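You operate a simulated robot arm through the tools that you are given. There is no shell and no other tool.

Carry out the task below with a simulated two-armed robot. There is one attempt and no reset: what you move stays moved.

## Task
Dry the blue lens in the drier; put it in the green tray.
Fine: take it from the rinse basket; drier off, rinse and drier baskets up at the end.

The check looks at the end state, three seconds after you hand in, the way a careful person would. Anything else that was tipped, shoved, dropped, spilled or broken makes it a failure.

## Robot
Two 7-joint arms with two-finger parallel grippers on one trunk that stands fixed in place. Base frame: the origin is at the foot of the trunk, x ahead of it, y to its left, z up. Lengths are in m, angles in rad, forces in N, time in s.
The left shoulder is at [0.183, 0.171, 1.081], the right one opposite. Each reaches about 0.883 m from its shoulder. Payload 4.4 kg a hand.
Tool frame (each hand has its own): the origin (TCP) lies between the finger pads and is the grasp point; the fingertips stand 0.023 m ahead of it; z points along the fingers, y is the line along which they close. The gripper opens to 0.094 m. The fingers are 0.038 m wide and 0.01 m thick; the gripper's body (0.054 by 0.096 m) begins 0.039 m behind the TCP.
Orientation is that of the tool frame in the base frame, as a unit quaternion [x, y, z, w]. With the fingers straight down and closing along the base's y, the tool's x points along the base's -x, its y along +y and its z along -z.

## Interface
- The arms move only by the tool arm_command. It takes "left_deltas", "right_deltas" or both (then of equal length, played together; a hand with none holds still); each is a list of rows, each a list of 7 numbers: the shift along the tool's x, y, z in m, then the turn, a rotation vector about the tool's x, y, z in rad, then the finger opening in m, from 0 to 0.094. In form: [[dx, dy, dz, wx, wy, wz, fingers], ...]. A call has 1 to 20 rows; each row is the pose to reach, as a shift and turn from the pose commanded when the call began, along the tool's axes at that moment. A row lasts 0.2 s, in which the tool goes at most 0.05 m and 0.15 rad; a call with a longer step from one row to the next is refused whole, and so is a gripper value outside its range. A pose out of reach is approached as far as the arm can. The call stops where the force on the tool passes 90 N (or 10 N more than at its start, if that is more) or the arm is blocked; 0.2 s more then pass. The fingers move at their own pace (about 0.072 m/s each) and stop on an object; they squeeze with about 38 N. The grip force told is the motor's: it shows also when the fingers shut on nothing. Time passes only in rows, and 0.2 s behind the last, so rows that repeat a pose let the fingers close. The reply holds the time, the measured pose of the TCP, the force on the tool along the base axes, the opening and the grip force, in the units named above and with some noise, with the torque about the TCP (base axes, N m) and any sound that the robot's microphone picked up, and new pictures: "views" is both (left out), scene, wrist or none (wrist: the cameras of the hands that moved).
- Cameras (640 x 400 px; columns grow to the right, rows downward): "scene" is now at [0.312, 0.0092, 1.2277]; the picture's right is [0.12, -0.99, 0.00], its down [-0.49, -0.06, -0.87] and it looks along [0.86, 0.11, -0.50] (base axes); focal length 214 px, centre (320, 200). "left" rides on the left gripper at [0.087, -0.016, -0.074] in its tool frame; the picture's right is [0.18, 0.98, 0.00], its down [-0.58, 0.11, -0.81] and it looks along [-0.79, 0.15, 0.59] (tool axes); focal length 243 px, centre (320, 200). "right" rides on the right gripper at [0.086, 0.016, -0.075] in its tool frame; the picture's right is [-0.18, 0.98, 0.00], its down [-0.58, -0.11, -0.81] and it looks along [-0.79, -0.15, 0.59] (tool axes); focal length 243 px, centre (320, 200). There is no depth. A picture from a camera that has moved, and an enlarged one, comes with that camera's place and axes in the base frame and with its lens. The place of the scene camera against the robot may be out by one fixed shift of up to 0.018 m in any direction.
- lift_body(by): moves the trunk up (or, below 0, down) by that many m; the arms and the scene camera ride with it, the base frame stays. It gives what a move gives, with no picture.
- pan_tilt(pan, tilt): turns the head with the scene camera to pan (to the left, within 1.396 rad either way) and tilt (down, from -0.506 to 1.204), counted from straight ahead of the robot (the tilt from the chest, where the trunk bows). It gives what a move gives, and a new picture of the scene camera.
- close_up(camera, box): a new picture of the part [left, top, right, bottom] of that camera's present view, enlarged. It takes no simulated time.
- finish_job(): hands the job in; it is judged then, once.

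Places have to be worked out from the pictures, the camera data and where the tool is seen. Open the grippers and draw the arms clear of the work before you hand the job in, unless the task says otherwise.

The tools are called after ">>>" as name(argument=value, ...) on one line, values as JSON. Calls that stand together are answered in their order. arm_command: Moves the arms, as the interface text tells. Its arguments: {"type":"object","properties":{"left_deltas":{"type":"array","items":{"type":"array","items":{"type":"number"}}},"right_deltas":{"type":"array","items":{"type":"array","items":{"type":"number"}}},"views":{"type":"string","enum":["both","scene","wrist","none"]}},"required":[]} The other tools are called the same way: lift_body (by) moves the trunk up or down; pan_tilt (pan, tilt) turns the head that bears the scene camera; close_up (camera, box) takes an enlarged picture of a part of a camera's view; finish_job () hands the job in.

At the start:

```text
time_s: 0.0
left_tool_pos: [0.4355, 0.2309, 1.2134]
left_tool_rot: [0.0, 1.0, 0.0, 0.0]
left_force: [-0.7, -0.5, -0.6]
left_ft_torque: [0.05, 0.01, -0.02]
left_opening: 0.0942
left_finger_force: 0.1
right_tool_pos: [0.4152, -0.1954, 1.1749]
right_tool_rot: [0.0, 1.0, -0.001, 0.0]
right_force: [0.1, 0.1, -0.1]
right_ft_torque: [0.02, 0.02, -0.03]
right_opening: 0.0938
right_finger_force: 0.0
trunk travel left (down, up): [-0.1, 0.288]
head pan, tilt (commanded): [0.122, 0.518]
```

scene: 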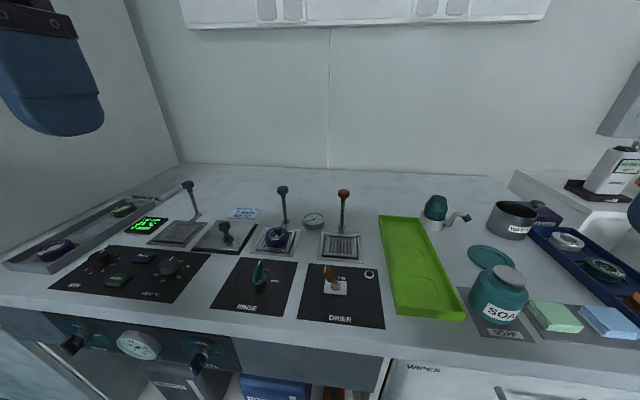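
right: 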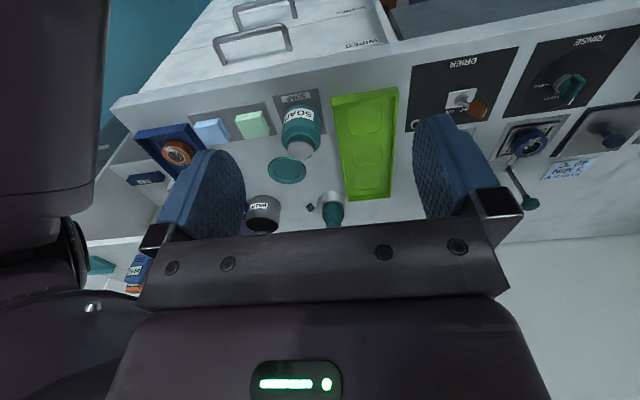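
left: 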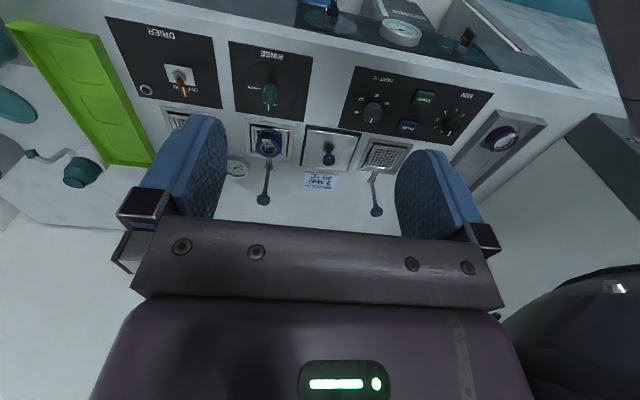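

I start by looking closely at the work area: the rinse station, the drier station, and the tray.

>>> close_up(camera="scene", box=[220, 170, 400, 340])

>>> close_up(camera="scene", box=[40, 170, 240, 310])

>>> close_up(camera="scene", box=[360, 170, 640, 350])

>>> close_up(camera="left", box=[90, 0, 400, 220])

```text
2.35 times, centred on (310, 255) of scene
camera zoom: at [0.312, 0.0092, 1.2277], right [0.12, -0.99, 0.0], down [-0.49, -0.06, -0.87], along [0.86, 0.11, -0.5], focal length 505 px, centre (344, 71)
```

zoom: 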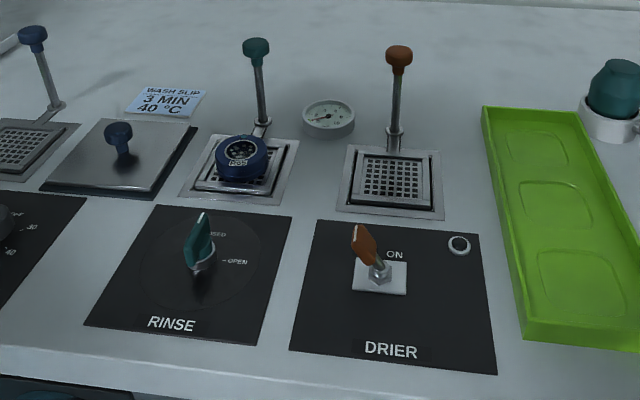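

```text
2.86 times, centred on (140, 240) of scene
camera zoom: at [0.312, 0.0092, 1.2277], right [0.12, -0.99, 0.0], down [-0.49, -0.06, -0.87], along [0.86, 0.11, -0.5], focal length 613 px, centre (834, 86)
```

zoom: 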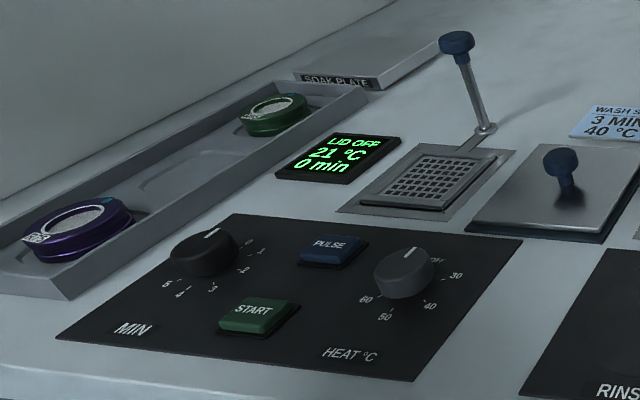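

```text
2.22 times, centred on (500, 260) of scene
camera zoom: at [0.312, 0.0092, 1.2277], right [0.12, -0.99, 0.0], down [-0.49, -0.06, -0.87], along [0.86, 0.11, -0.5], focal length 477 px, centre (-80, 67)
```

zoom: 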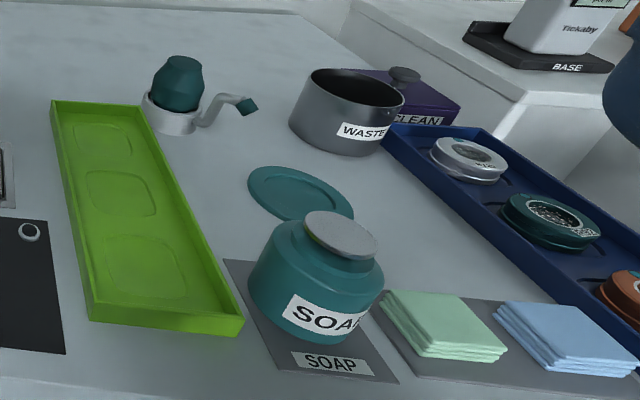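

```text
1.82 times, centred on (245, 110) of left
camera zoom: at [0.3502, 0.214, 1.2882], right [-0.18, 0.98, 0.0], down [0.58, 0.11, 0.81], along [0.79, 0.15, -0.59], focal length 441 px, centre (456, 364)
```

zoom: 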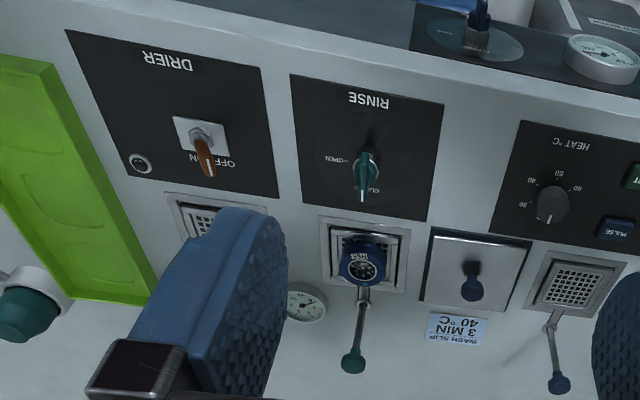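

The blue lens (marked R55-like) sits in the rinse basket at about (0.715, 0.17, 0.877). The rinse and drier knobs stand on vertical rods around x≈0.80. I'll look at the drier panel, its toggle and the baskets in more detail.

>>> close_up(camera="scene", box=[300, 255, 390, 330])

>>> close_up(camera="scene", box=[305, 180, 375, 265])

>>> close_up(camera="scene", box=[245, 180, 315, 265])

>>> close_up(camera="left", box=[100, 10, 230, 110])

>>> close_up(camera="right", box=[390, 40, 560, 160])

```text
5.33 times, centred on (345, 292) of scene
camera zoom: at [0.312, 0.0092, 1.2277], right [0.12, -0.99, 0.0], down [-0.49, -0.06, -0.87], along [0.86, 0.11, -0.5], focal length 1144 px, centre (187, -293)
```

zoom: 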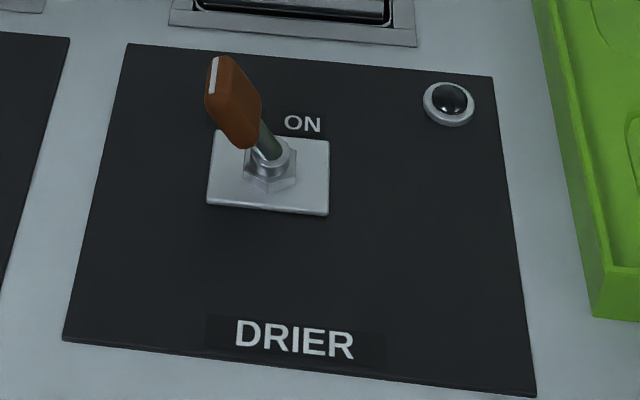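

```text
4.71 times, centred on (340, 222) of scene
camera zoom: at [0.312, 0.0092, 1.2277], right [0.12, -0.99, 0.0], down [-0.49, -0.06, -0.87], along [0.86, 0.11, -0.5], focal length 1009 px, centre (226, 94)
```

zoom: 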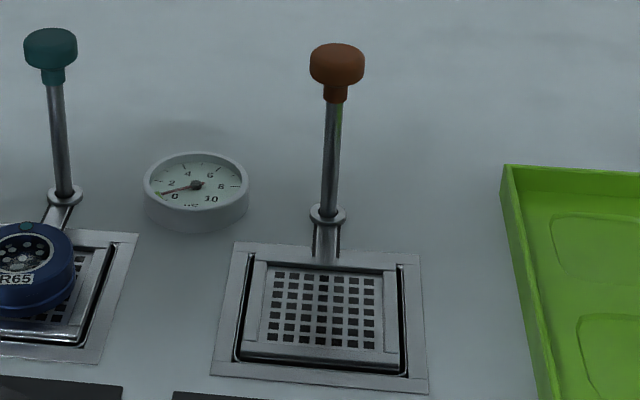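

```text
4.71 times, centred on (280, 222) of scene
camera zoom: at [0.312, 0.0092, 1.2277], right [0.12, -0.99, 0.0], down [-0.49, -0.06, -0.87], along [0.86, 0.11, -0.5], focal length 1009 px, centre (508, 94)
```

zoom: 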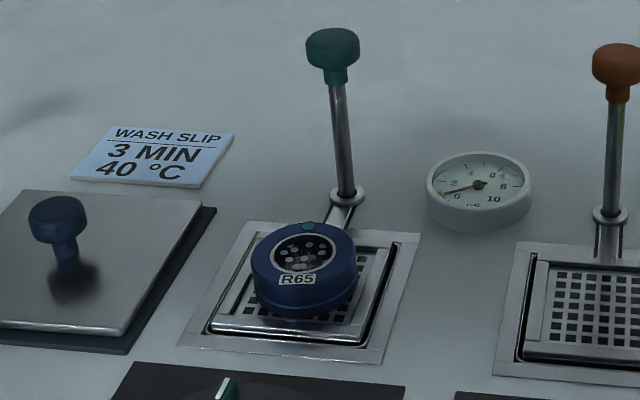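

```text
4.00 times, centred on (165, 60) of left
camera zoom: at [0.3502, 0.214, 1.2882], right [-0.18, 0.98, 0.0], down [0.58, 0.11, 0.81], along [0.79, 0.15, -0.59], focal length 970 px, centre (940, 760)
```

zoom: 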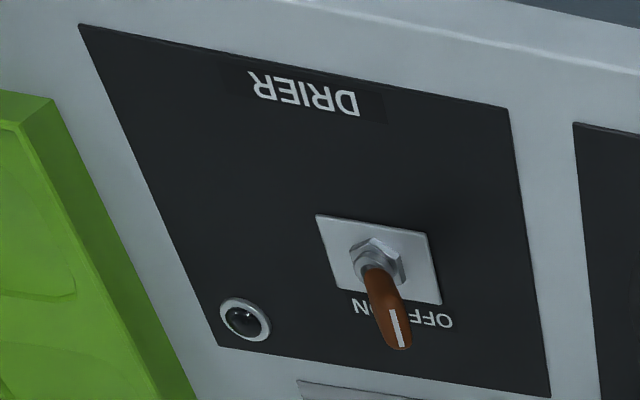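

```text
3.33 times, centred on (475, 100) of right
camera zoom: at [0.3302, -0.1776, 1.2491], right [0.18, 0.98, 0.0], down [0.58, -0.11, 0.81], along [0.79, -0.15, -0.59], focal length 809 px, centre (-197, 533)
```

zoom: 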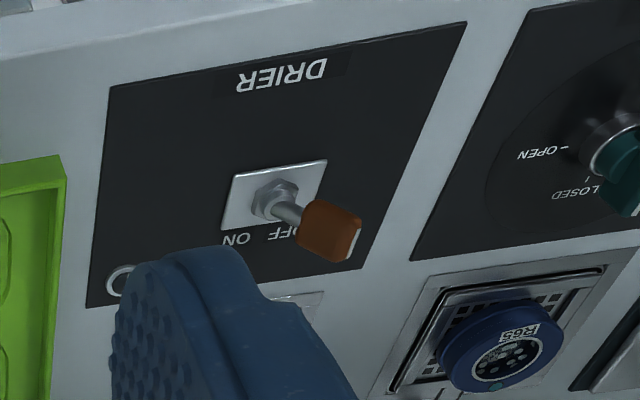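

The toggle leans left to OFF (pivot near (0.600, 0.016), tip near (0.61, 0.032, 0.90)), the lamp is dark, and both baskets look raised. I'll bring the left hand above the rinse basket to see the lens up close.

>>> arm_command(left_deltas=[[-0.03, -0.007, 0.02, 0, 0, 0, 0.094], [-0.065, -0.014, 0.045, 0, 0, 0, 0.094], [-0.1, -0.021, 0.07, 0, 0, 0, 0.094], [-0.135, -0.029, 0.095, 0, 0, 0, 0.094], [-0.17, -0.037, 0.12, 0, 0, 0, 0.094], [-0.205, -0.045, 0.145, 0, 0, 0, 0.094], [-0.24, -0.053, 0.17, 0, 0, 0, 0.094], [-0.265, -0.061, 0.19, 0, 0, 0, 0.094], [-0.275, -0.061, 0.193, 0, 0, 0, 0.094]], views="both")

```text
time_s: 2.0
left_tool_pos: [0.7097, 0.1692, 1.0209]
left_tool_rot: [0.0, 1.0, -0.001, 0.002]
left_force: [0.1, 0.2, -0.4]
left_ft_torque: [-0.03, 0.0, 0.01]
left_opening: 0.0939
left_finger_force: 0.0
right_tool_pos: [0.4146, -0.1954, 1.1751]
right_tool_rot: [0.0, 1.0, 0.0, 0.001]
right_force: [0.4, -0.8, 0.8]
right_ft_torque: [0.0, 0.03, -0.01]
right_opening: 0.0941
right_finger_force: 0.2
trunk travel left (down, up): [-0.1, 0.288]
head pan, tilt (commanded): [0.122, 0.518]
camera scene: at [0.3119, 0.0091, 1.2279], right [0.12, -0.99, 0.0], down [-0.49, -0.06, -0.87], along [0.86, 0.11, -0.5], focal length 214 px, centre (320, 200)
camera left: at [0.6243, 0.1518, 1.0955], right [-0.18, 0.98, 0.0], down [0.58, 0.11, 0.81], along [0.79, 0.15, -0.59], focal length 243 px, centre (320, 200)
```

scene: 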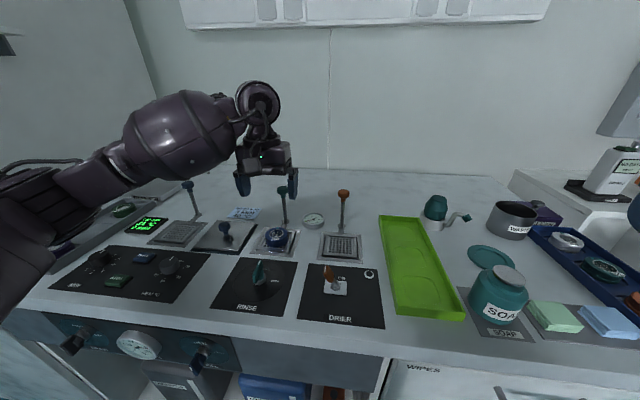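
left: 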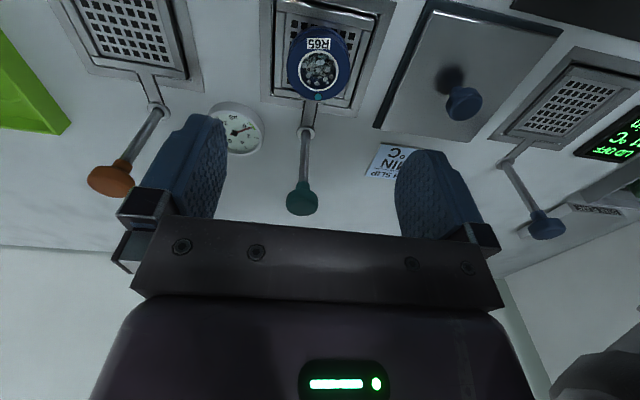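

The hand is above the basket with room to spare. I'll enlarge the wrist view of the lens and basket to fix their exact position and heights.

>>> close_up(camera="left", box=[250, 0, 400, 110])

>>> close_up(camera="left", box=[40, 0, 210, 110])

>>> close_up(camera="scene", box=[245, 215, 315, 260])

```text
3.64 times, centred on (325, 55) of left
camera zoom: at [0.6243, 0.1518, 1.0955], right [-0.18, 0.98, 0.0], down [0.58, 0.11, 0.81], along [0.79, 0.15, -0.59], focal length 882 px, centre (302, 727)
```

zoom: 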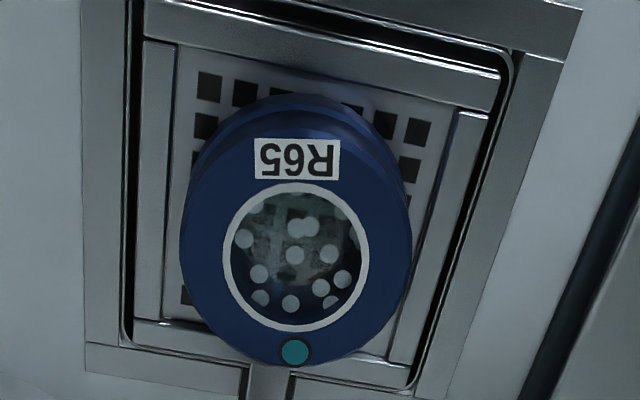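

```text
3.64 times, centred on (125, 55) of left
camera zoom: at [0.6243, 0.1518, 1.0955], right [-0.18, 0.98, 0.0], down [0.58, 0.11, 0.81], along [0.79, 0.15, -0.59], focal length 882 px, centre (1029, 727)
```

zoom: 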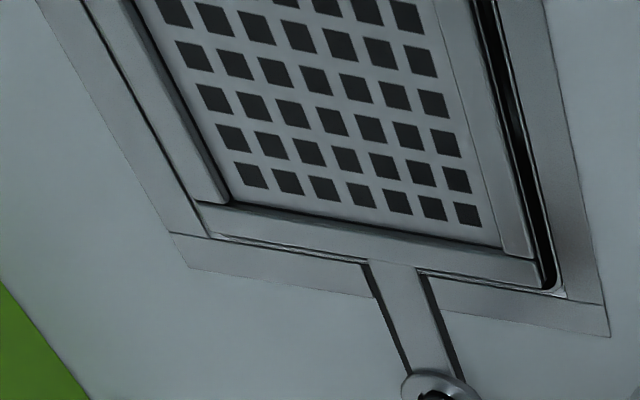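

```text
8.89 times, centred on (280, 238) of scene
camera zoom: at [0.3119, 0.0091, 1.2279], right [0.12, -0.99, 0.0], down [-0.49, -0.06, -0.87], along [0.86, 0.11, -0.5], focal length 1906 px, centre (676, -133)
```

zoom: 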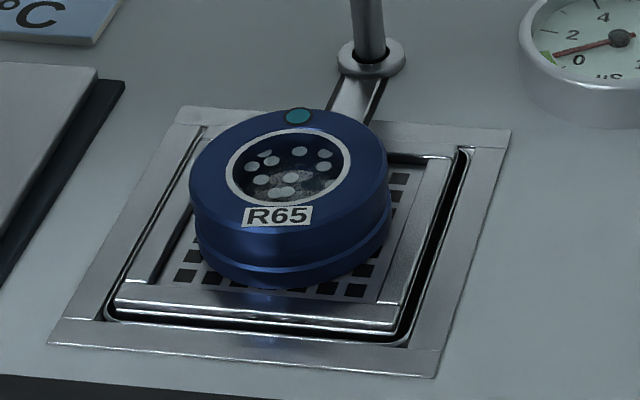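

The lens is a disc about 54 mm wide, near (0.726, 0.170). Its height is uncertain because the scene camera may be shifted. I'll come down part-way, staying well above it, for a second wrist-camera bearing.

>>> arm_command(left_deltas=[[-0.006, 0, 0.03, 0, 0, 0, 0.085], [-0.012, 0, 0.06, 0, 0, 0, 0.085], [-0.012, 0, 0.07, 0, 0, 0, 0.085], [-0.012, 0, 0.07, 0, 0, 0, 0.085]], views="wrist")

>>> close_up(camera="left", box=[230, 0, 410, 150])

>>> close_up(camera="scene", box=[225, 170, 325, 270])

```text
time_s: 3.0
left_tool_pos: [0.7228, 0.1691, 0.9487]
left_tool_rot: [0.0, 1.0, 0.0, 0.0]
left_force: [0.3, 0.5, -0.1]
left_ft_torque: [0.01, 0.01, 0.0]
left_opening: 0.085
left_finger_force: 0.0
right_tool_pos: [0.415, -0.1964, 1.1755]
right_tool_rot: [0.0, 1.0, -0.001, 0.0]
right_force: [-0.2, -0.8, 0.0]
right_ft_torque: [-0.03, 0.0, -0.04]
right_opening: 0.0941
right_finger_force: 0.1
trunk travel left (down, up): [-0.1, 0.288]
head pan, tilt (commanded): [0.122, 0.518]
camera left: at [0.6365, 0.1532, 1.0249], right [-0.18, 0.98, 0.0], down [0.58, 0.11, 0.81], along [0.79, 0.15, -0.59], focal length 243 px, centre (320, 200)
```

left: 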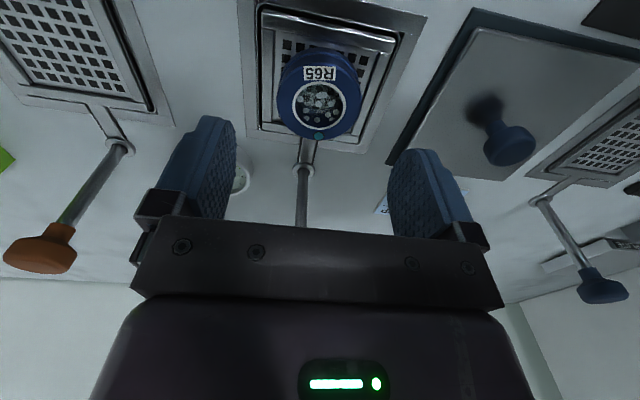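

```text
2.67 times, centred on (320, 75) of left
camera zoom: at [0.6365, 0.1532, 1.0249], right [-0.18, 0.98, 0.0], down [0.58, 0.11, 0.81], along [0.79, 0.15, -0.59], focal length 647 px, centre (320, 533)
```

zoom: 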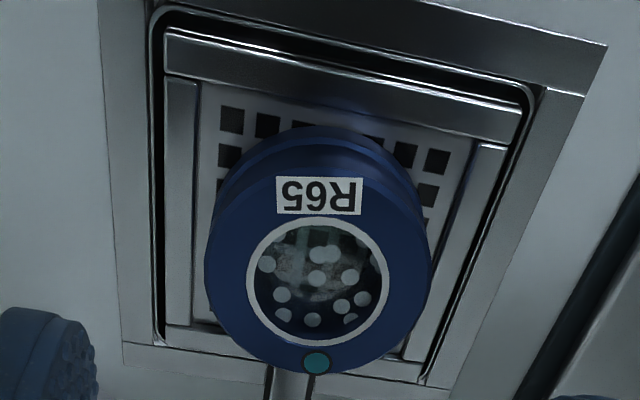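

```text
4.00 times, centred on (275, 220) of scene
camera zoom: at [0.312, 0.0092, 1.2278], right [0.12, -0.99, 0.0], down [-0.49, -0.06, -0.87], along [0.86, 0.11, -0.5], focal length 858 px, centre (500, 120)
```

zoom: 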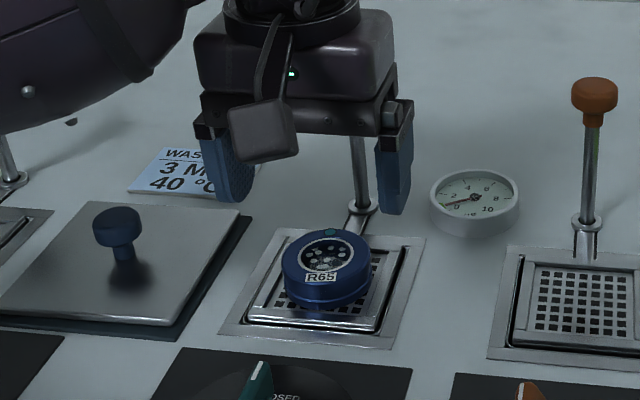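

The two wrist bearings put the lens top at z≈0.885±0.005 and its centre at about (0.7235, 0.1685). I'll descend until the fingertips are about level with the lens top, fingers open either side, and check again.

>>> arm_command(left_deltas=[[-0.001, 0, 0.02, 0, 0, 0, 0.085], [-0.001, 0, 0.037, 0, 0, 0, 0.085], [-0.001, 0, 0.041, 0, 0, 0, 0.085], [-0.001, 0, 0.041, 0, 0, 0, 0.085]], views="wrist")

>>> close_up(camera="left", box=[200, 60, 440, 220])

>>> close_up(camera="scene", box=[235, 195, 325, 265])

```text
time_s: 4.0
left_tool_pos: [0.7239, 0.1694, 0.9079]
left_tool_rot: [0.0, 1.0, 0.0, 0.0]
left_force: [0.1, 0.7, 0.4]
left_ft_torque: [0.0, 0.01, -0.01]
left_opening: 0.0851
left_finger_force: 0.0
right_tool_pos: [0.415, -0.1951, 1.1742]
right_tool_rot: [0.0, 1.0, 0.0, -0.001]
right_force: [0.5, 0.6, 0.3]
right_ft_torque: [-0.01, 0.02, -0.02]
right_opening: 0.0942
right_finger_force: 0.0
trunk travel left (down, up): [-0.1, 0.288]
head pan, tilt (commanded): [0.122, 0.518]
camera left: at [0.6379, 0.1529, 0.9839], right [-0.18, 0.98, 0.0], down [0.58, 0.11, 0.81], along [0.79, 0.15, -0.59], focal length 243 px, centre (320, 200)
```

left: 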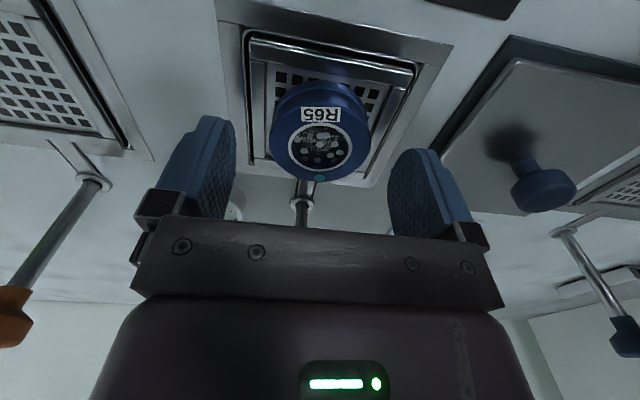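

```text
2.50 times, centred on (320, 140) of left
camera zoom: at [0.6379, 0.1529, 0.9839], right [-0.18, 0.98, 0.0], down [0.58, 0.11, 0.81], along [0.79, 0.15, -0.59], focal length 606 px, centre (320, 350)
```

zoom: 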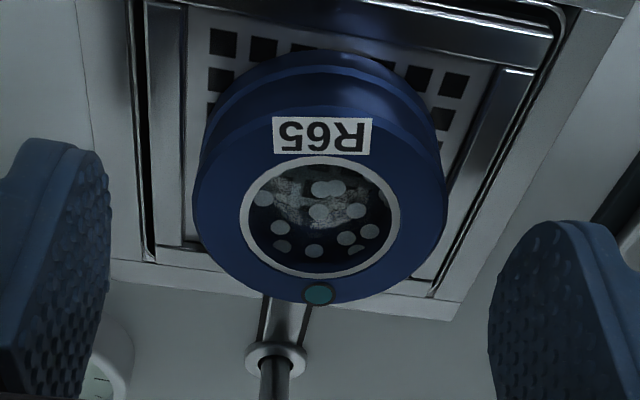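

```text
5.71 times, centred on (280, 230) of scene
camera zoom: at [0.3121, 0.0092, 1.2277], right [0.12, -0.99, 0.0], down [-0.49, -0.06, -0.87], along [0.86, 0.11, -0.5], focal length 1226 px, centre (549, 29)
```

zoom: 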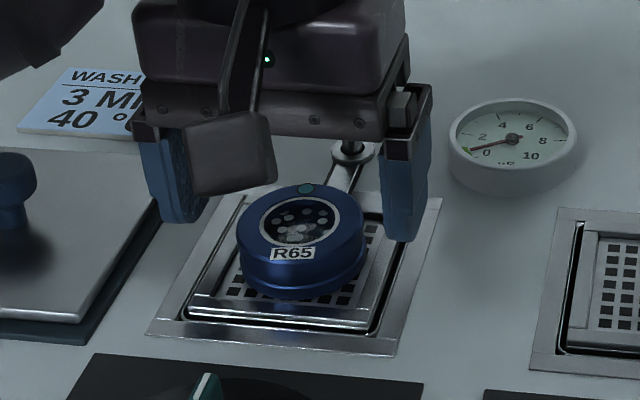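

The lens top is at z≈0.883 and its centre is (0.725, 0.169), centred between the pads. I'll lower 14 mm, which keeps the fingertips above the basket rim, and close on it.

>>> arm_command(left_deltas=[[-0.0015, -0.0005, 0.008, 0, 0, 0, 0.085], [-0.0015, -0.0005, 0.014, 0, 0, 0, 0.085], [-0.0015, -0.0005, 0.014, 0, 0, 0, 0.07], [-0.0015, -0.0005, 0.014, 0, 0, 0, 0.058]], views="wrist")

>>> close_up(camera="left", box=[200, 60, 440, 220])

>>> close_up(camera="scene", box=[235, 195, 325, 265])

```text
time_s: 5.0
left_tool_pos: [0.7257, 0.169, 0.8937]
left_tool_rot: [0.0, 1.0, 0.0, -0.001]
left_force: [0.0, -0.1, 0.3]
left_ft_torque: [-0.01, 0.0, -0.01]
left_opening: 0.0578
left_finger_force: 0.1
right_tool_pos: [0.4157, -0.1955, 1.1744]
right_tool_rot: [0.001, 1.0, 0.0, 0.0]
right_force: [0.0, -0.5, -0.4]
right_ft_torque: [-0.02, -0.01, 0.02]
right_opening: 0.0941
right_finger_force: 0.0
trunk travel left (down, up): [-0.1, 0.288]
head pan, tilt (commanded): [0.122, 0.518]
camera left: at [0.6391, 0.1522, 0.9703], right [-0.18, 0.98, 0.0], down [0.58, 0.11, 0.81], along [0.79, 0.15, -0.59], focal length 243 px, centre (320, 200)
```

left: 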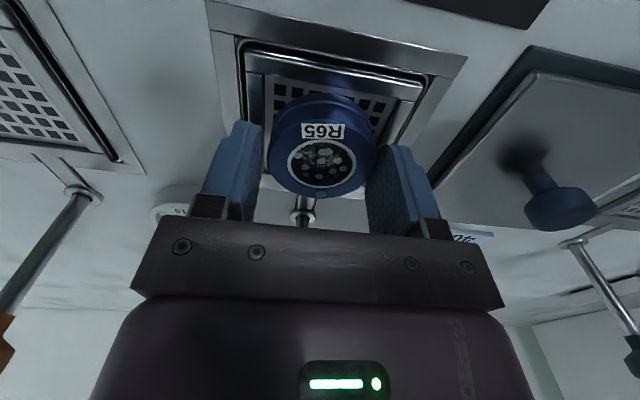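

```text
2.50 times, centred on (320, 140) of left
camera zoom: at [0.6391, 0.1522, 0.9703], right [-0.18, 0.98, 0.0], down [0.58, 0.11, 0.81], along [0.79, 0.15, -0.59], focal length 606 px, centre (320, 350)
```

zoom: 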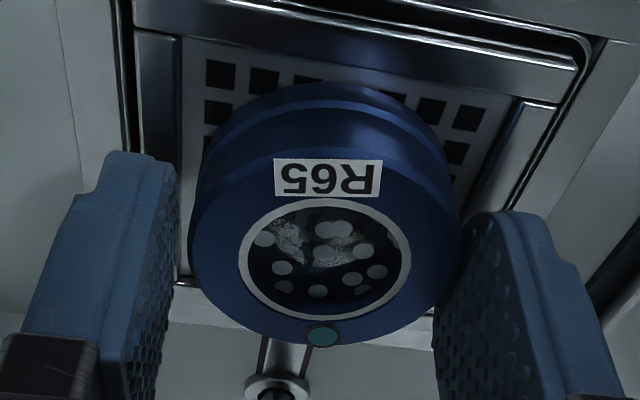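

```text
5.71 times, centred on (280, 230) of scene
camera zoom: at [0.3121, 0.0092, 1.2277], right [0.12, -0.99, 0.0], down [-0.49, -0.06, -0.87], along [0.86, 0.11, -0.5], focal length 1226 px, centre (549, 29)
```

zoom: 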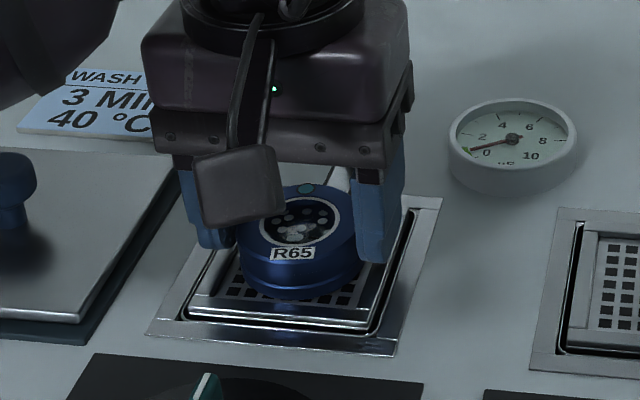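

The pads are flanking the lens with the tips just over the rim. I'll close with grip force and check that it holds before lifting.

>>> arm_command(left_deltas=[[0, 0, 0, 0, 0, 0, 0.045], [0, 0, 0, 0, 0, 0, 0.045], [0, 0, -0.01, 0, 0, 0, 0.045], [0, 0, -0.03, 0, 0, 0, 0.045], [0, 0, -0.05, 0, 0, 0, 0.045], [0, 0, -0.05, 0, 0, 0, 0.045]], views="both")

```text
time_s: 6.4
left_tool_pos: [0.725, 0.1695, 0.9454]
left_tool_rot: [0.0, 1.0, 0.0, 0.001]
left_force: [-0.2, -0.6, -1.0]
left_ft_torque: [-0.02, -0.01, -0.02]
left_opening: 0.0529
left_finger_force: 37.9
right_tool_pos: [0.4164, -0.1948, 1.1748]
right_tool_rot: [0.0, 1.0, 0.0, -0.001]
right_force: [0.5, 0.7, 0.3]
right_ft_torque: [0.0, 0.01, 0.01]
right_opening: 0.0941
right_finger_force: 0.0
trunk travel left (down, up): [-0.1, 0.288]
head pan, tilt (commanded): [0.122, 0.518]
camera scene: at [0.3124, 0.0092, 1.2275], right [0.12, -0.99, 0.0], down [-0.49, -0.06, -0.87], along [0.86, 0.11, -0.5], focal length 214 px, centre (320, 200)
camera left: at [0.6398, 0.1529, 1.0209], right [-0.18, 0.98, 0.0], down [0.58, 0.11, 0.81], along [0.79, 0.15, -0.59], focal length 243 px, centre (320, 200)
```

scene: 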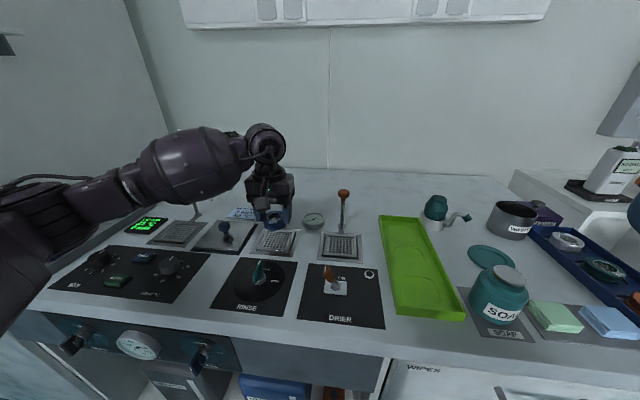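
left: 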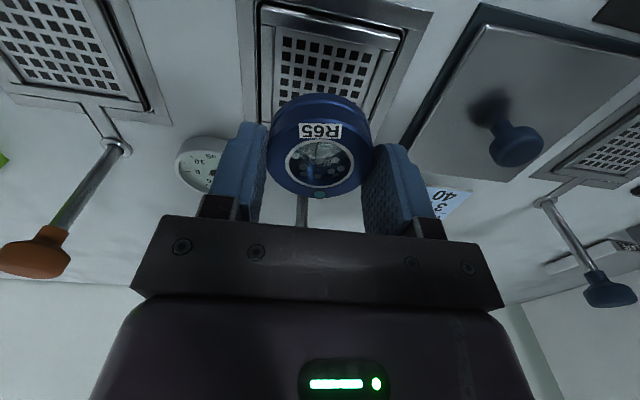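

The lens is held (opening 0.053, grip 38 N) and clear of the basket. I'll move it sideways to above the drier basket (y≈0.011) at a safe height.

>>> arm_command(left_deltas=[[0.001, -0.02, -0.015, 0, 0, 0, 0.045], [0.001, -0.05, -0.025, 0, 0, 0, 0.045], [0.001, -0.085, -0.025, 0, 0, 0, 0.045], [0.001, -0.12, -0.025, 0, 0, 0, 0.045], [0.001, -0.148, -0.025, 0, 0, 0, 0.045], [0.001, -0.158, -0.025, 0, 0, 0, 0.045], [0.001, -0.158, -0.025, 0, 0, 0, 0.045]], views="both")

>>> close_up(camera="left", box=[220, 0, 420, 120])

```text
time_s: 8.0
left_tool_pos: [0.725, 0.0101, 0.9698]
left_tool_rot: [0.0, 1.0, 0.001, 0.0]
left_force: [-0.6, -0.6, -0.3]
left_ft_torque: [0.0, -0.02, 0.0]
left_opening: 0.0531
left_finger_force: 38.4
right_tool_pos: [0.4161, -0.1949, 1.1759]
right_tool_rot: [0.0, 1.0, 0.0, 0.0]
right_force: [-0.3, -0.5, 0.7]
right_ft_torque: [-0.03, -0.03, 0.01]
right_opening: 0.094
right_finger_force: 0.0
trunk travel left (down, up): [-0.1, 0.288]
head pan, tilt (commanded): [0.122, 0.518]
camera scene: at [0.3121, 0.0092, 1.2277], right [0.12, -0.99, 0.0], down [-0.49, -0.06, -0.87], along [0.86, 0.11, -0.5], focal length 214 px, centre (320, 200)
camera left: at [0.6387, -0.0065, 1.0459], right [-0.18, 0.98, 0.0], down [0.58, 0.11, 0.81], along [0.79, 0.15, -0.59], focal length 243 px, centre (320, 200)
```

scene: 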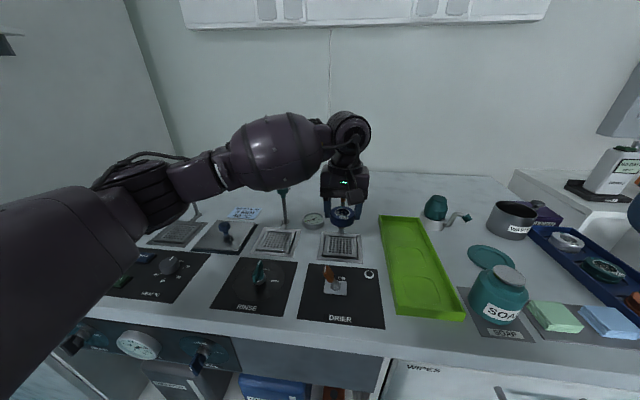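
left: 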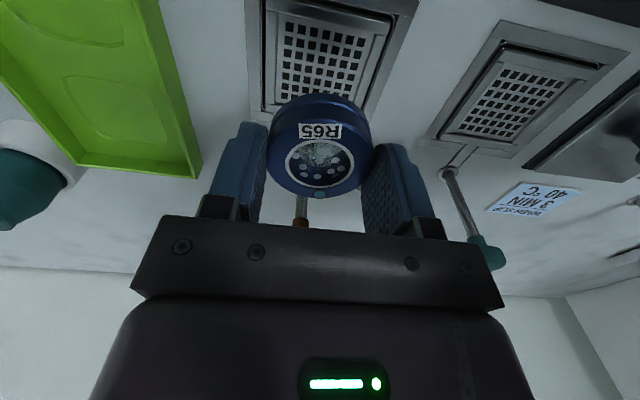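

```text
3.20 times, centred on (320, 60) of left
camera zoom: at [0.6387, -0.0065, 1.0459], right [-0.18, 0.98, 0.0], down [0.58, 0.11, 0.81], along [0.79, 0.15, -0.59], focal length 776 px, centre (320, 648)
```

zoom: 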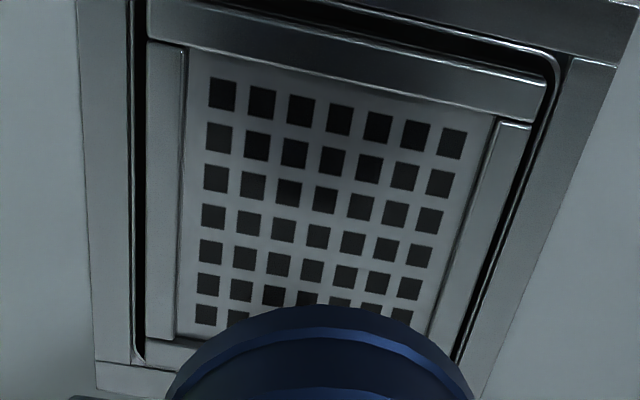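

The drier basket's centre hole is at about (0.727, 0.009), almost directly below the lens. I'll lower to about 10 mm above the placing height and check.

>>> arm_command(left_deltas=[[-0.001, -0.0006, 0.025, 0, 0, 0, 0.045], [-0.001, -0.0006, 0.05, 0, 0, 0, 0.045], [-0.001, -0.0006, 0.066, 0, 0, 0, 0.045], [-0.001, -0.0006, 0.066, 0, 0, 0, 0.045]], views="wrist")

>>> close_up(camera="left", box=[220, 60, 420, 200])

>>> close_up(camera="scene", box=[300, 190, 390, 270])

```text
time_s: 9.0
left_tool_pos: [0.7243, 0.009, 0.9033]
left_tool_rot: [0.0, 1.0, 0.0, 0.0]
left_force: [0.2, -1.1, -0.1]
left_ft_torque: [-0.02, -0.01, -0.01]
left_opening: 0.0533
left_finger_force: 38.4
right_tool_pos: [0.4152, -0.1959, 1.1749]
right_tool_rot: [0.0, 1.0, 0.0, 0.001]
right_force: [0.7, -0.4, -0.4]
right_ft_torque: [0.01, -0.02, 0.01]
right_opening: 0.0939
right_finger_force: 0.0
trunk travel left (down, up): [-0.1, 0.288]
head pan, tilt (commanded): [0.122, 0.518]
camera left: at [0.6395, -0.0067, 0.9793], right [-0.18, 0.98, 0.0], down [0.58, 0.11, 0.81], along [0.79, 0.15, -0.59], focal length 243 px, centre (320, 200)
```

left: 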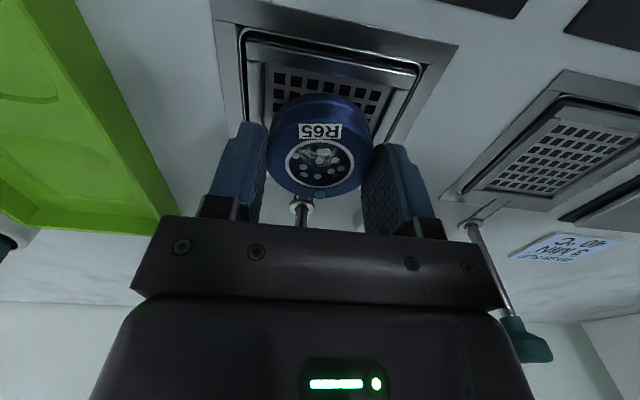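

```text
2.86 times, centred on (320, 130) of left
camera zoom: at [0.6395, -0.0067, 0.9793], right [-0.18, 0.98, 0.0], down [0.58, 0.11, 0.81], along [0.79, 0.15, -0.59], focal length 693 px, centre (320, 400)
```

zoom: 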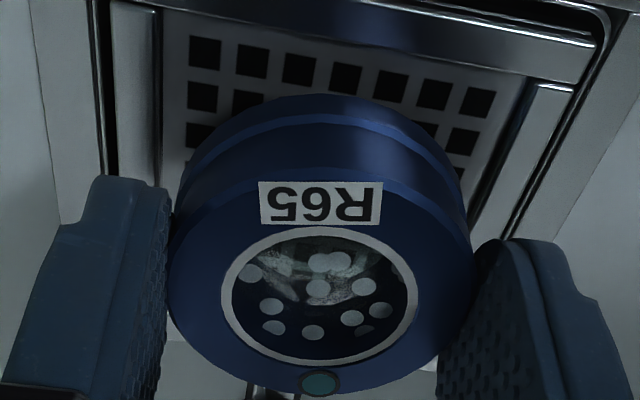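

```text
5.00 times, centred on (345, 230) of scene
camera zoom: at [0.3119, 0.0092, 1.2279], right [0.12, -0.99, 0.0], down [-0.49, -0.06, -0.87], along [0.86, 0.11, -0.5], focal length 1072 px, centre (195, 50)
```

zoom: 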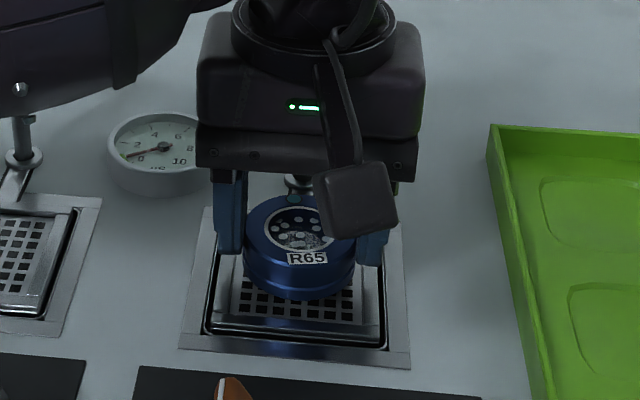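

It's centred over the basket. I'll lower in small steps to the same height it was picked from and watch the force.

>>> arm_command(left_deltas=[[-0.001, 0, 0.004, 0, 0, 0, 0.045], [-0.001, 0, 0.007, 0, 0, 0, 0.045], [-0.001, 0, 0.0082, 0, 0, 0, 0.045], [-0.001, 0, 0.0082, 0, 0, 0, 0.045]], views="wrist")

>>> close_up(camera="scene", box=[300, 190, 390, 270])

```text
time_s: 10.0
left_tool_pos: [0.7255, 0.0099, 0.8964]
left_tool_rot: [0.0, 1.0, 0.0, -0.001]
left_force: [-0.3, 0.3, -0.9]
left_ft_torque: [0.0, 0.01, -0.01]
left_opening: 0.0529
left_finger_force: 37.7
right_tool_pos: [0.416, -0.1945, 1.1743]
right_tool_rot: [0.0, 1.0, 0.0, 0.001]
right_force: [-1.1, 0.7, 0.1]
right_ft_torque: [-0.01, 0.02, 0.01]
right_opening: 0.0937
right_finger_force: 0.0
trunk travel left (down, up): [-0.1, 0.288]
head pan, tilt (commanded): [0.122, 0.518]
camera left: at [0.6401, -0.0069, 0.9705], right [-0.18, 0.98, 0.0], down [0.58, 0.11, 0.81], along [0.79, 0.15, -0.59], focal length 243 px, centre (320, 200)
```

left: 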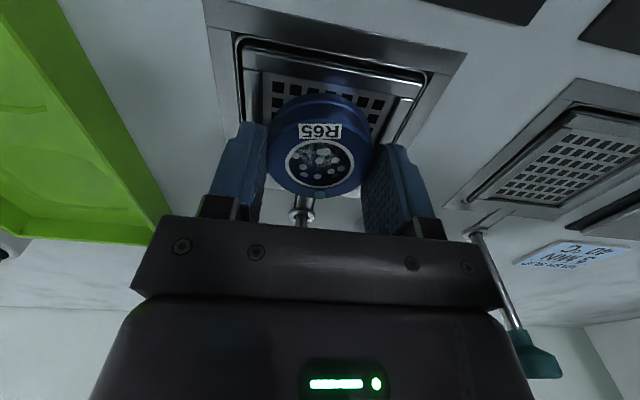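

```text
5.00 times, centred on (345, 230) of scene
camera zoom: at [0.3121, 0.0092, 1.2277], right [0.12, -0.99, 0.0], down [-0.49, -0.06, -0.87], along [0.86, 0.11, -0.5], focal length 1072 px, centre (195, 50)
```

zoom: 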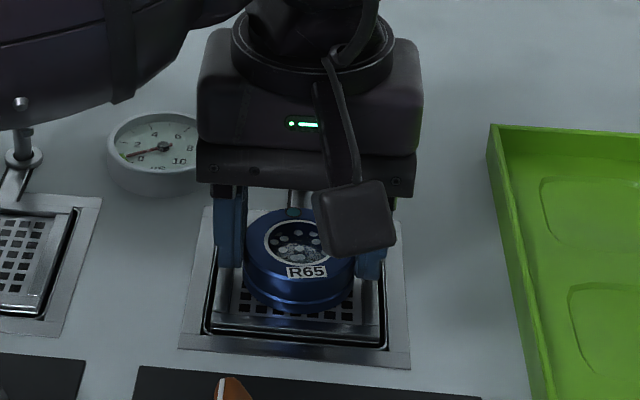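

The force is still around zero, with less than 1 mm of gap left. I'll go down one last millimetre and open the fingers gently.

>>> arm_command(left_deltas=[[0, 0, 0.0008, 0, 0, 0, 0.045], [0, 0, 0.0008, 0, 0, 0, 0.056], [0, 0, 0.0008, 0, 0, 0, 0.066], [0, 0, 0.0008, 0, 0, 0, 0.08], [0, 0, 0.0008, 0, 0, 0, 0.08]], views="wrist")

>>> close_up(camera="scene", box=[300, 190, 390, 270])

```text
time_s: 11.2
left_tool_pos: [0.7258, 0.0103, 0.8941]
left_tool_rot: [0.0, 1.0, 0.001, 0.0]
left_force: [-0.2, 0.6, 0.5]
left_ft_torque: [0.03, -0.01, -0.02]
left_opening: 0.0801
left_finger_force: 0.1
right_tool_pos: [0.4162, -0.1948, 1.1737]
right_tool_rot: [0.0, 1.0, 0.0, 0.0]
right_force: [-0.7, -0.7, 0.2]
right_ft_torque: [0.01, 0.02, 0.01]
right_opening: 0.094
right_finger_force: 0.1
trunk travel left (down, up): [-0.1, 0.288]
head pan, tilt (commanded): [0.122, 0.518]
camera left: at [0.6401, -0.0068, 0.9701], right [-0.18, 0.98, 0.0], down [0.58, 0.11, 0.81], along [0.79, 0.15, -0.59], focal length 243 px, centre (320, 200)
```

left: 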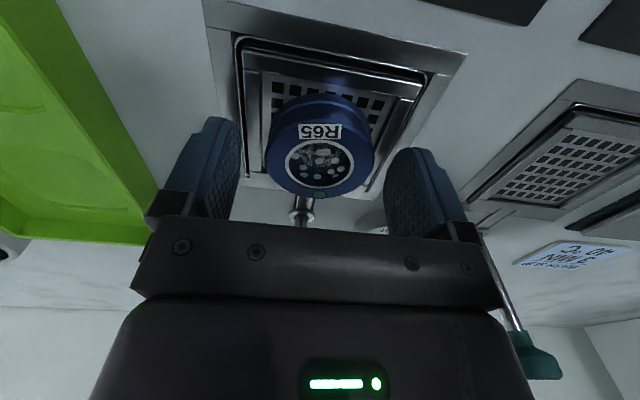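

```text
5.00 times, centred on (345, 230) of scene
camera zoom: at [0.312, 0.0092, 1.2277], right [0.12, -0.99, 0.0], down [-0.49, -0.06, -0.87], along [0.86, 0.11, -0.5], focal length 1072 px, centre (195, 50)
```

zoom: 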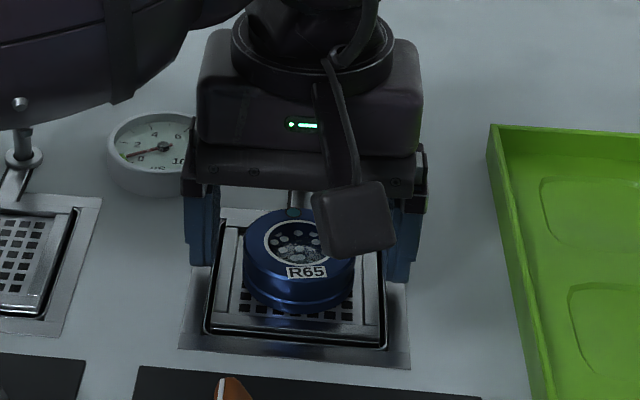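

The lens is resting in the drier basket, released. I'll rise straight up clear of it and look at the orange drier handle.

>>> arm_command(left_deltas=[[0, 0, -0.03, 0, 0, 0, 0.08], [0, 0, -0.07, 0, 0, 0, 0.08], [0, 0, -0.11, 0, 0, 0, 0.08], [0.015, 0, -0.145, 0, 0, 0, 0.08], [0.02, 0, -0.15, 0, 0, 0, 0.08], [0.02, 0, -0.15, 0, 0, 0, 0.08]], views="both")

>>> close_up(camera="left", box=[220, 20, 420, 220])

>>> close_up(camera="scene", box=[300, 180, 390, 270])

```text
time_s: 12.6
left_tool_pos: [0.7064, 0.008, 1.044]
left_tool_rot: [-0.001, 1.0, 0.0, 0.0]
left_force: [0.2, -0.5, 0.3]
left_ft_torque: [0.03, 0.0, 0.01]
left_opening: 0.0799
left_finger_force: 0.1
right_tool_pos: [0.4166, -0.1946, 1.1751]
right_tool_rot: [0.0, 1.0, -0.001, 0.0]
right_force: [0.0, 0.3, -0.7]
right_ft_torque: [-0.01, -0.02, 0.0]
right_opening: 0.0941
right_finger_force: 0.0
trunk travel left (down, up): [-0.1, 0.288]
head pan, tilt (commanded): [0.122, 0.518]
camera scene: at [0.3119, 0.0092, 1.2278], right [0.12, -0.99, 0.0], down [-0.49, -0.06, -0.87], along [0.86, 0.11, -0.5], focal length 214 px, centre (320, 200)
camera left: at [0.6204, -0.0082, 1.1198], right [-0.18, 0.98, 0.0], down [0.58, 0.11, 0.81], along [0.79, 0.15, -0.59], focal length 243 px, centre (320, 200)
```

scene: 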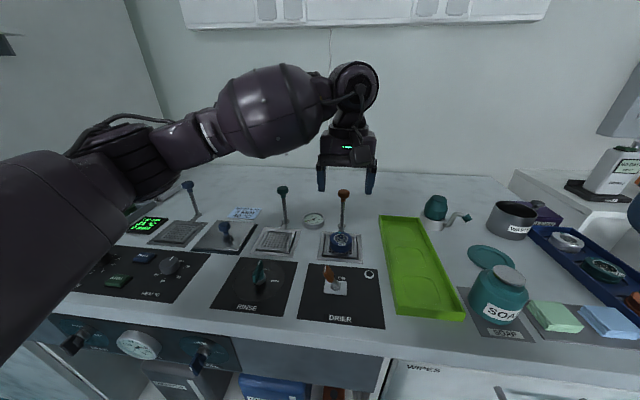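
left: 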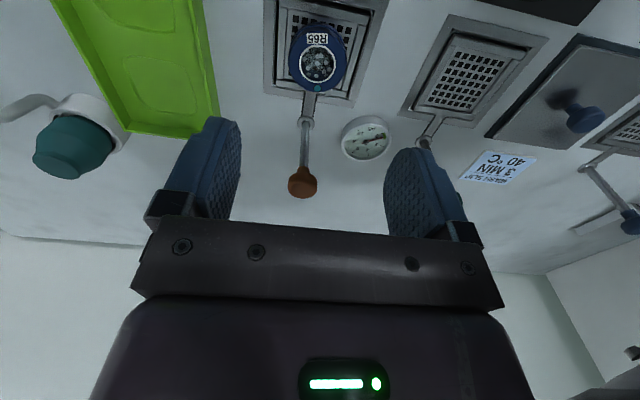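

```text
2.00 times, centred on (320, 120) of left
camera zoom: at [0.6204, -0.0082, 1.1198], right [-0.18, 0.98, 0.0], down [0.58, 0.11, 0.81], along [0.79, 0.15, -0.59], focal length 485 px, centre (320, 360)
```

zoom: 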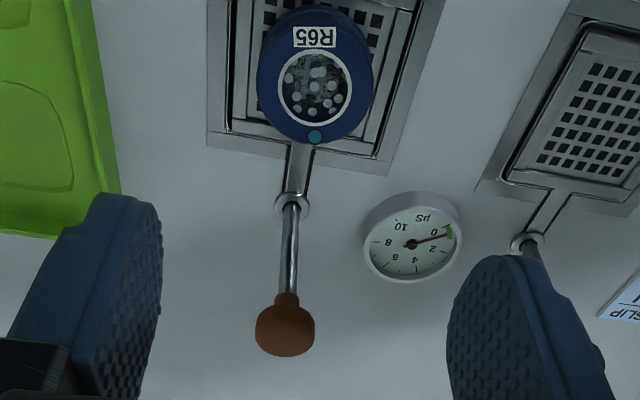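

```text
4.44 times, centred on (345, 225) of scene
camera zoom: at [0.3119, 0.0092, 1.2278], right [0.12, -0.99, 0.0], down [-0.49, -0.06, -0.87], along [0.86, 0.11, -0.5], focal length 953 px, centre (209, 89)
```

zoom: 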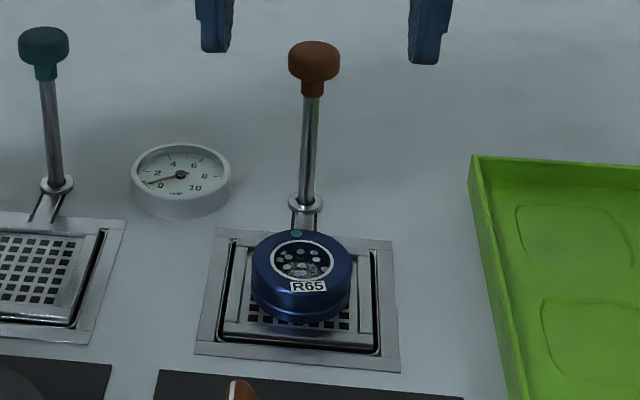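

The drier knob is about 30 mm wide, centred near (0.807, 0.008, 0.965) on a vertical rod. I'll hover over it with the fingers narrowed to straddle it and check alignment.

>>> arm_command(left_deltas=[[-0.03, 0, 0, 0, 0, 0, 0.07], [-0.06, 0, 0, 0, 0, 0, 0.06], [-0.09, 0, 0.005, 0, 0, 0, 0.06], [-0.1, 0, 0.01, 0, 0, 0, 0.06], [-0.1, 0, 0.01, 0, 0, 0, 0.06]], views="both")

>>> close_up(camera="left", box=[220, 40, 420, 220])

>>> close_up(camera="scene", box=[295, 140, 395, 270])

```text
time_s: 13.8
left_tool_pos: [0.8068, 0.009, 1.0346]
left_tool_rot: [0.001, 1.0, 0.0, 0.0]
left_force: [-0.8, 0.5, -0.1]
left_ft_torque: [-0.01, 0.0, 0.01]
left_opening: 0.0599
left_finger_force: 0.1
right_tool_pos: [0.4153, -0.1953, 1.1749]
right_tool_rot: [0.0, 1.0, 0.001, 0.001]
right_force: [0.5, 1.1, 0.4]
right_ft_torque: [0.02, 0.0, 0.02]
right_opening: 0.0942
right_finger_force: 0.0
trunk travel left (down, up): [-0.1, 0.288]
head pan, tilt (commanded): [0.122, 0.518]
camera scene: at [0.312, 0.0092, 1.2278], right [0.12, -0.99, 0.0], down [-0.49, -0.06, -0.87], along [0.86, 0.11, -0.5], focal length 214 px, centre (320, 200)
camera left: at [0.7204, -0.0071, 1.1098], right [-0.18, 0.98, 0.0], down [0.58, 0.11, 0.81], along [0.79, 0.15, -0.59], focal length 243 px, centre (320, 200)
```

scene: 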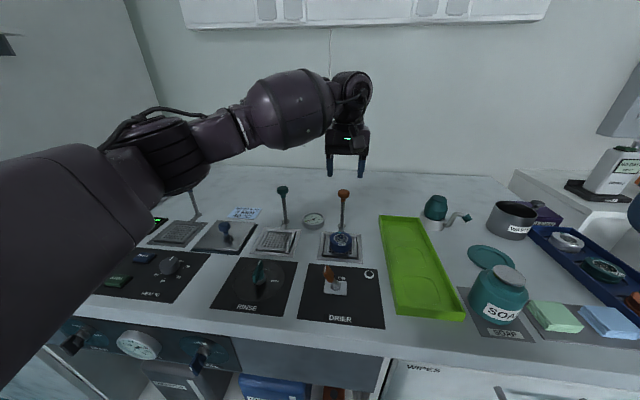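
left: 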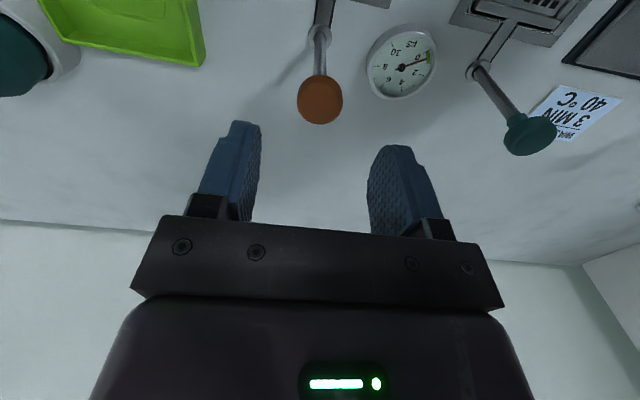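

```text
2.22 times, centred on (320, 130) of left
camera zoom: at [0.7204, -0.0071, 1.1098], right [-0.18, 0.98, 0.0], down [0.58, 0.11, 0.81], along [0.79, 0.15, -0.59], focal length 539 px, centre (320, 356)
```

zoom: 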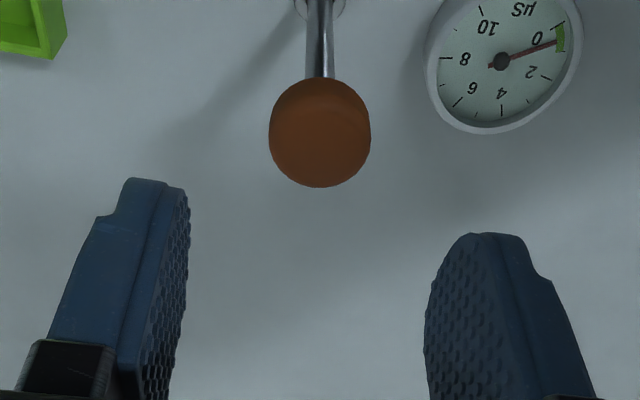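

```text
3.08 times, centred on (345, 205) of scene
camera zoom: at [0.312, 0.0092, 1.2278], right [0.12, -0.99, 0.0], down [-0.49, -0.06, -0.87], along [0.86, 0.11, -0.5], focal length 660 px, centre (243, 185)
```

zoom: 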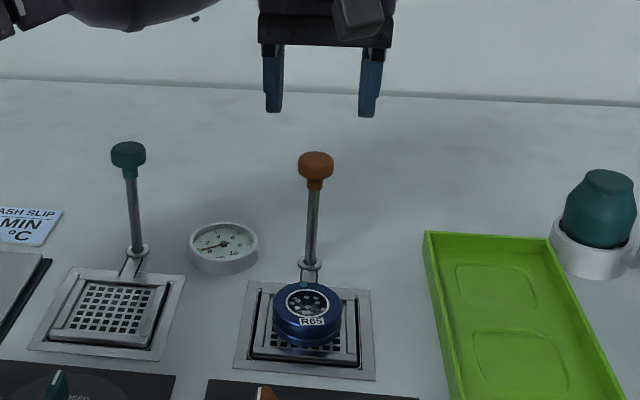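

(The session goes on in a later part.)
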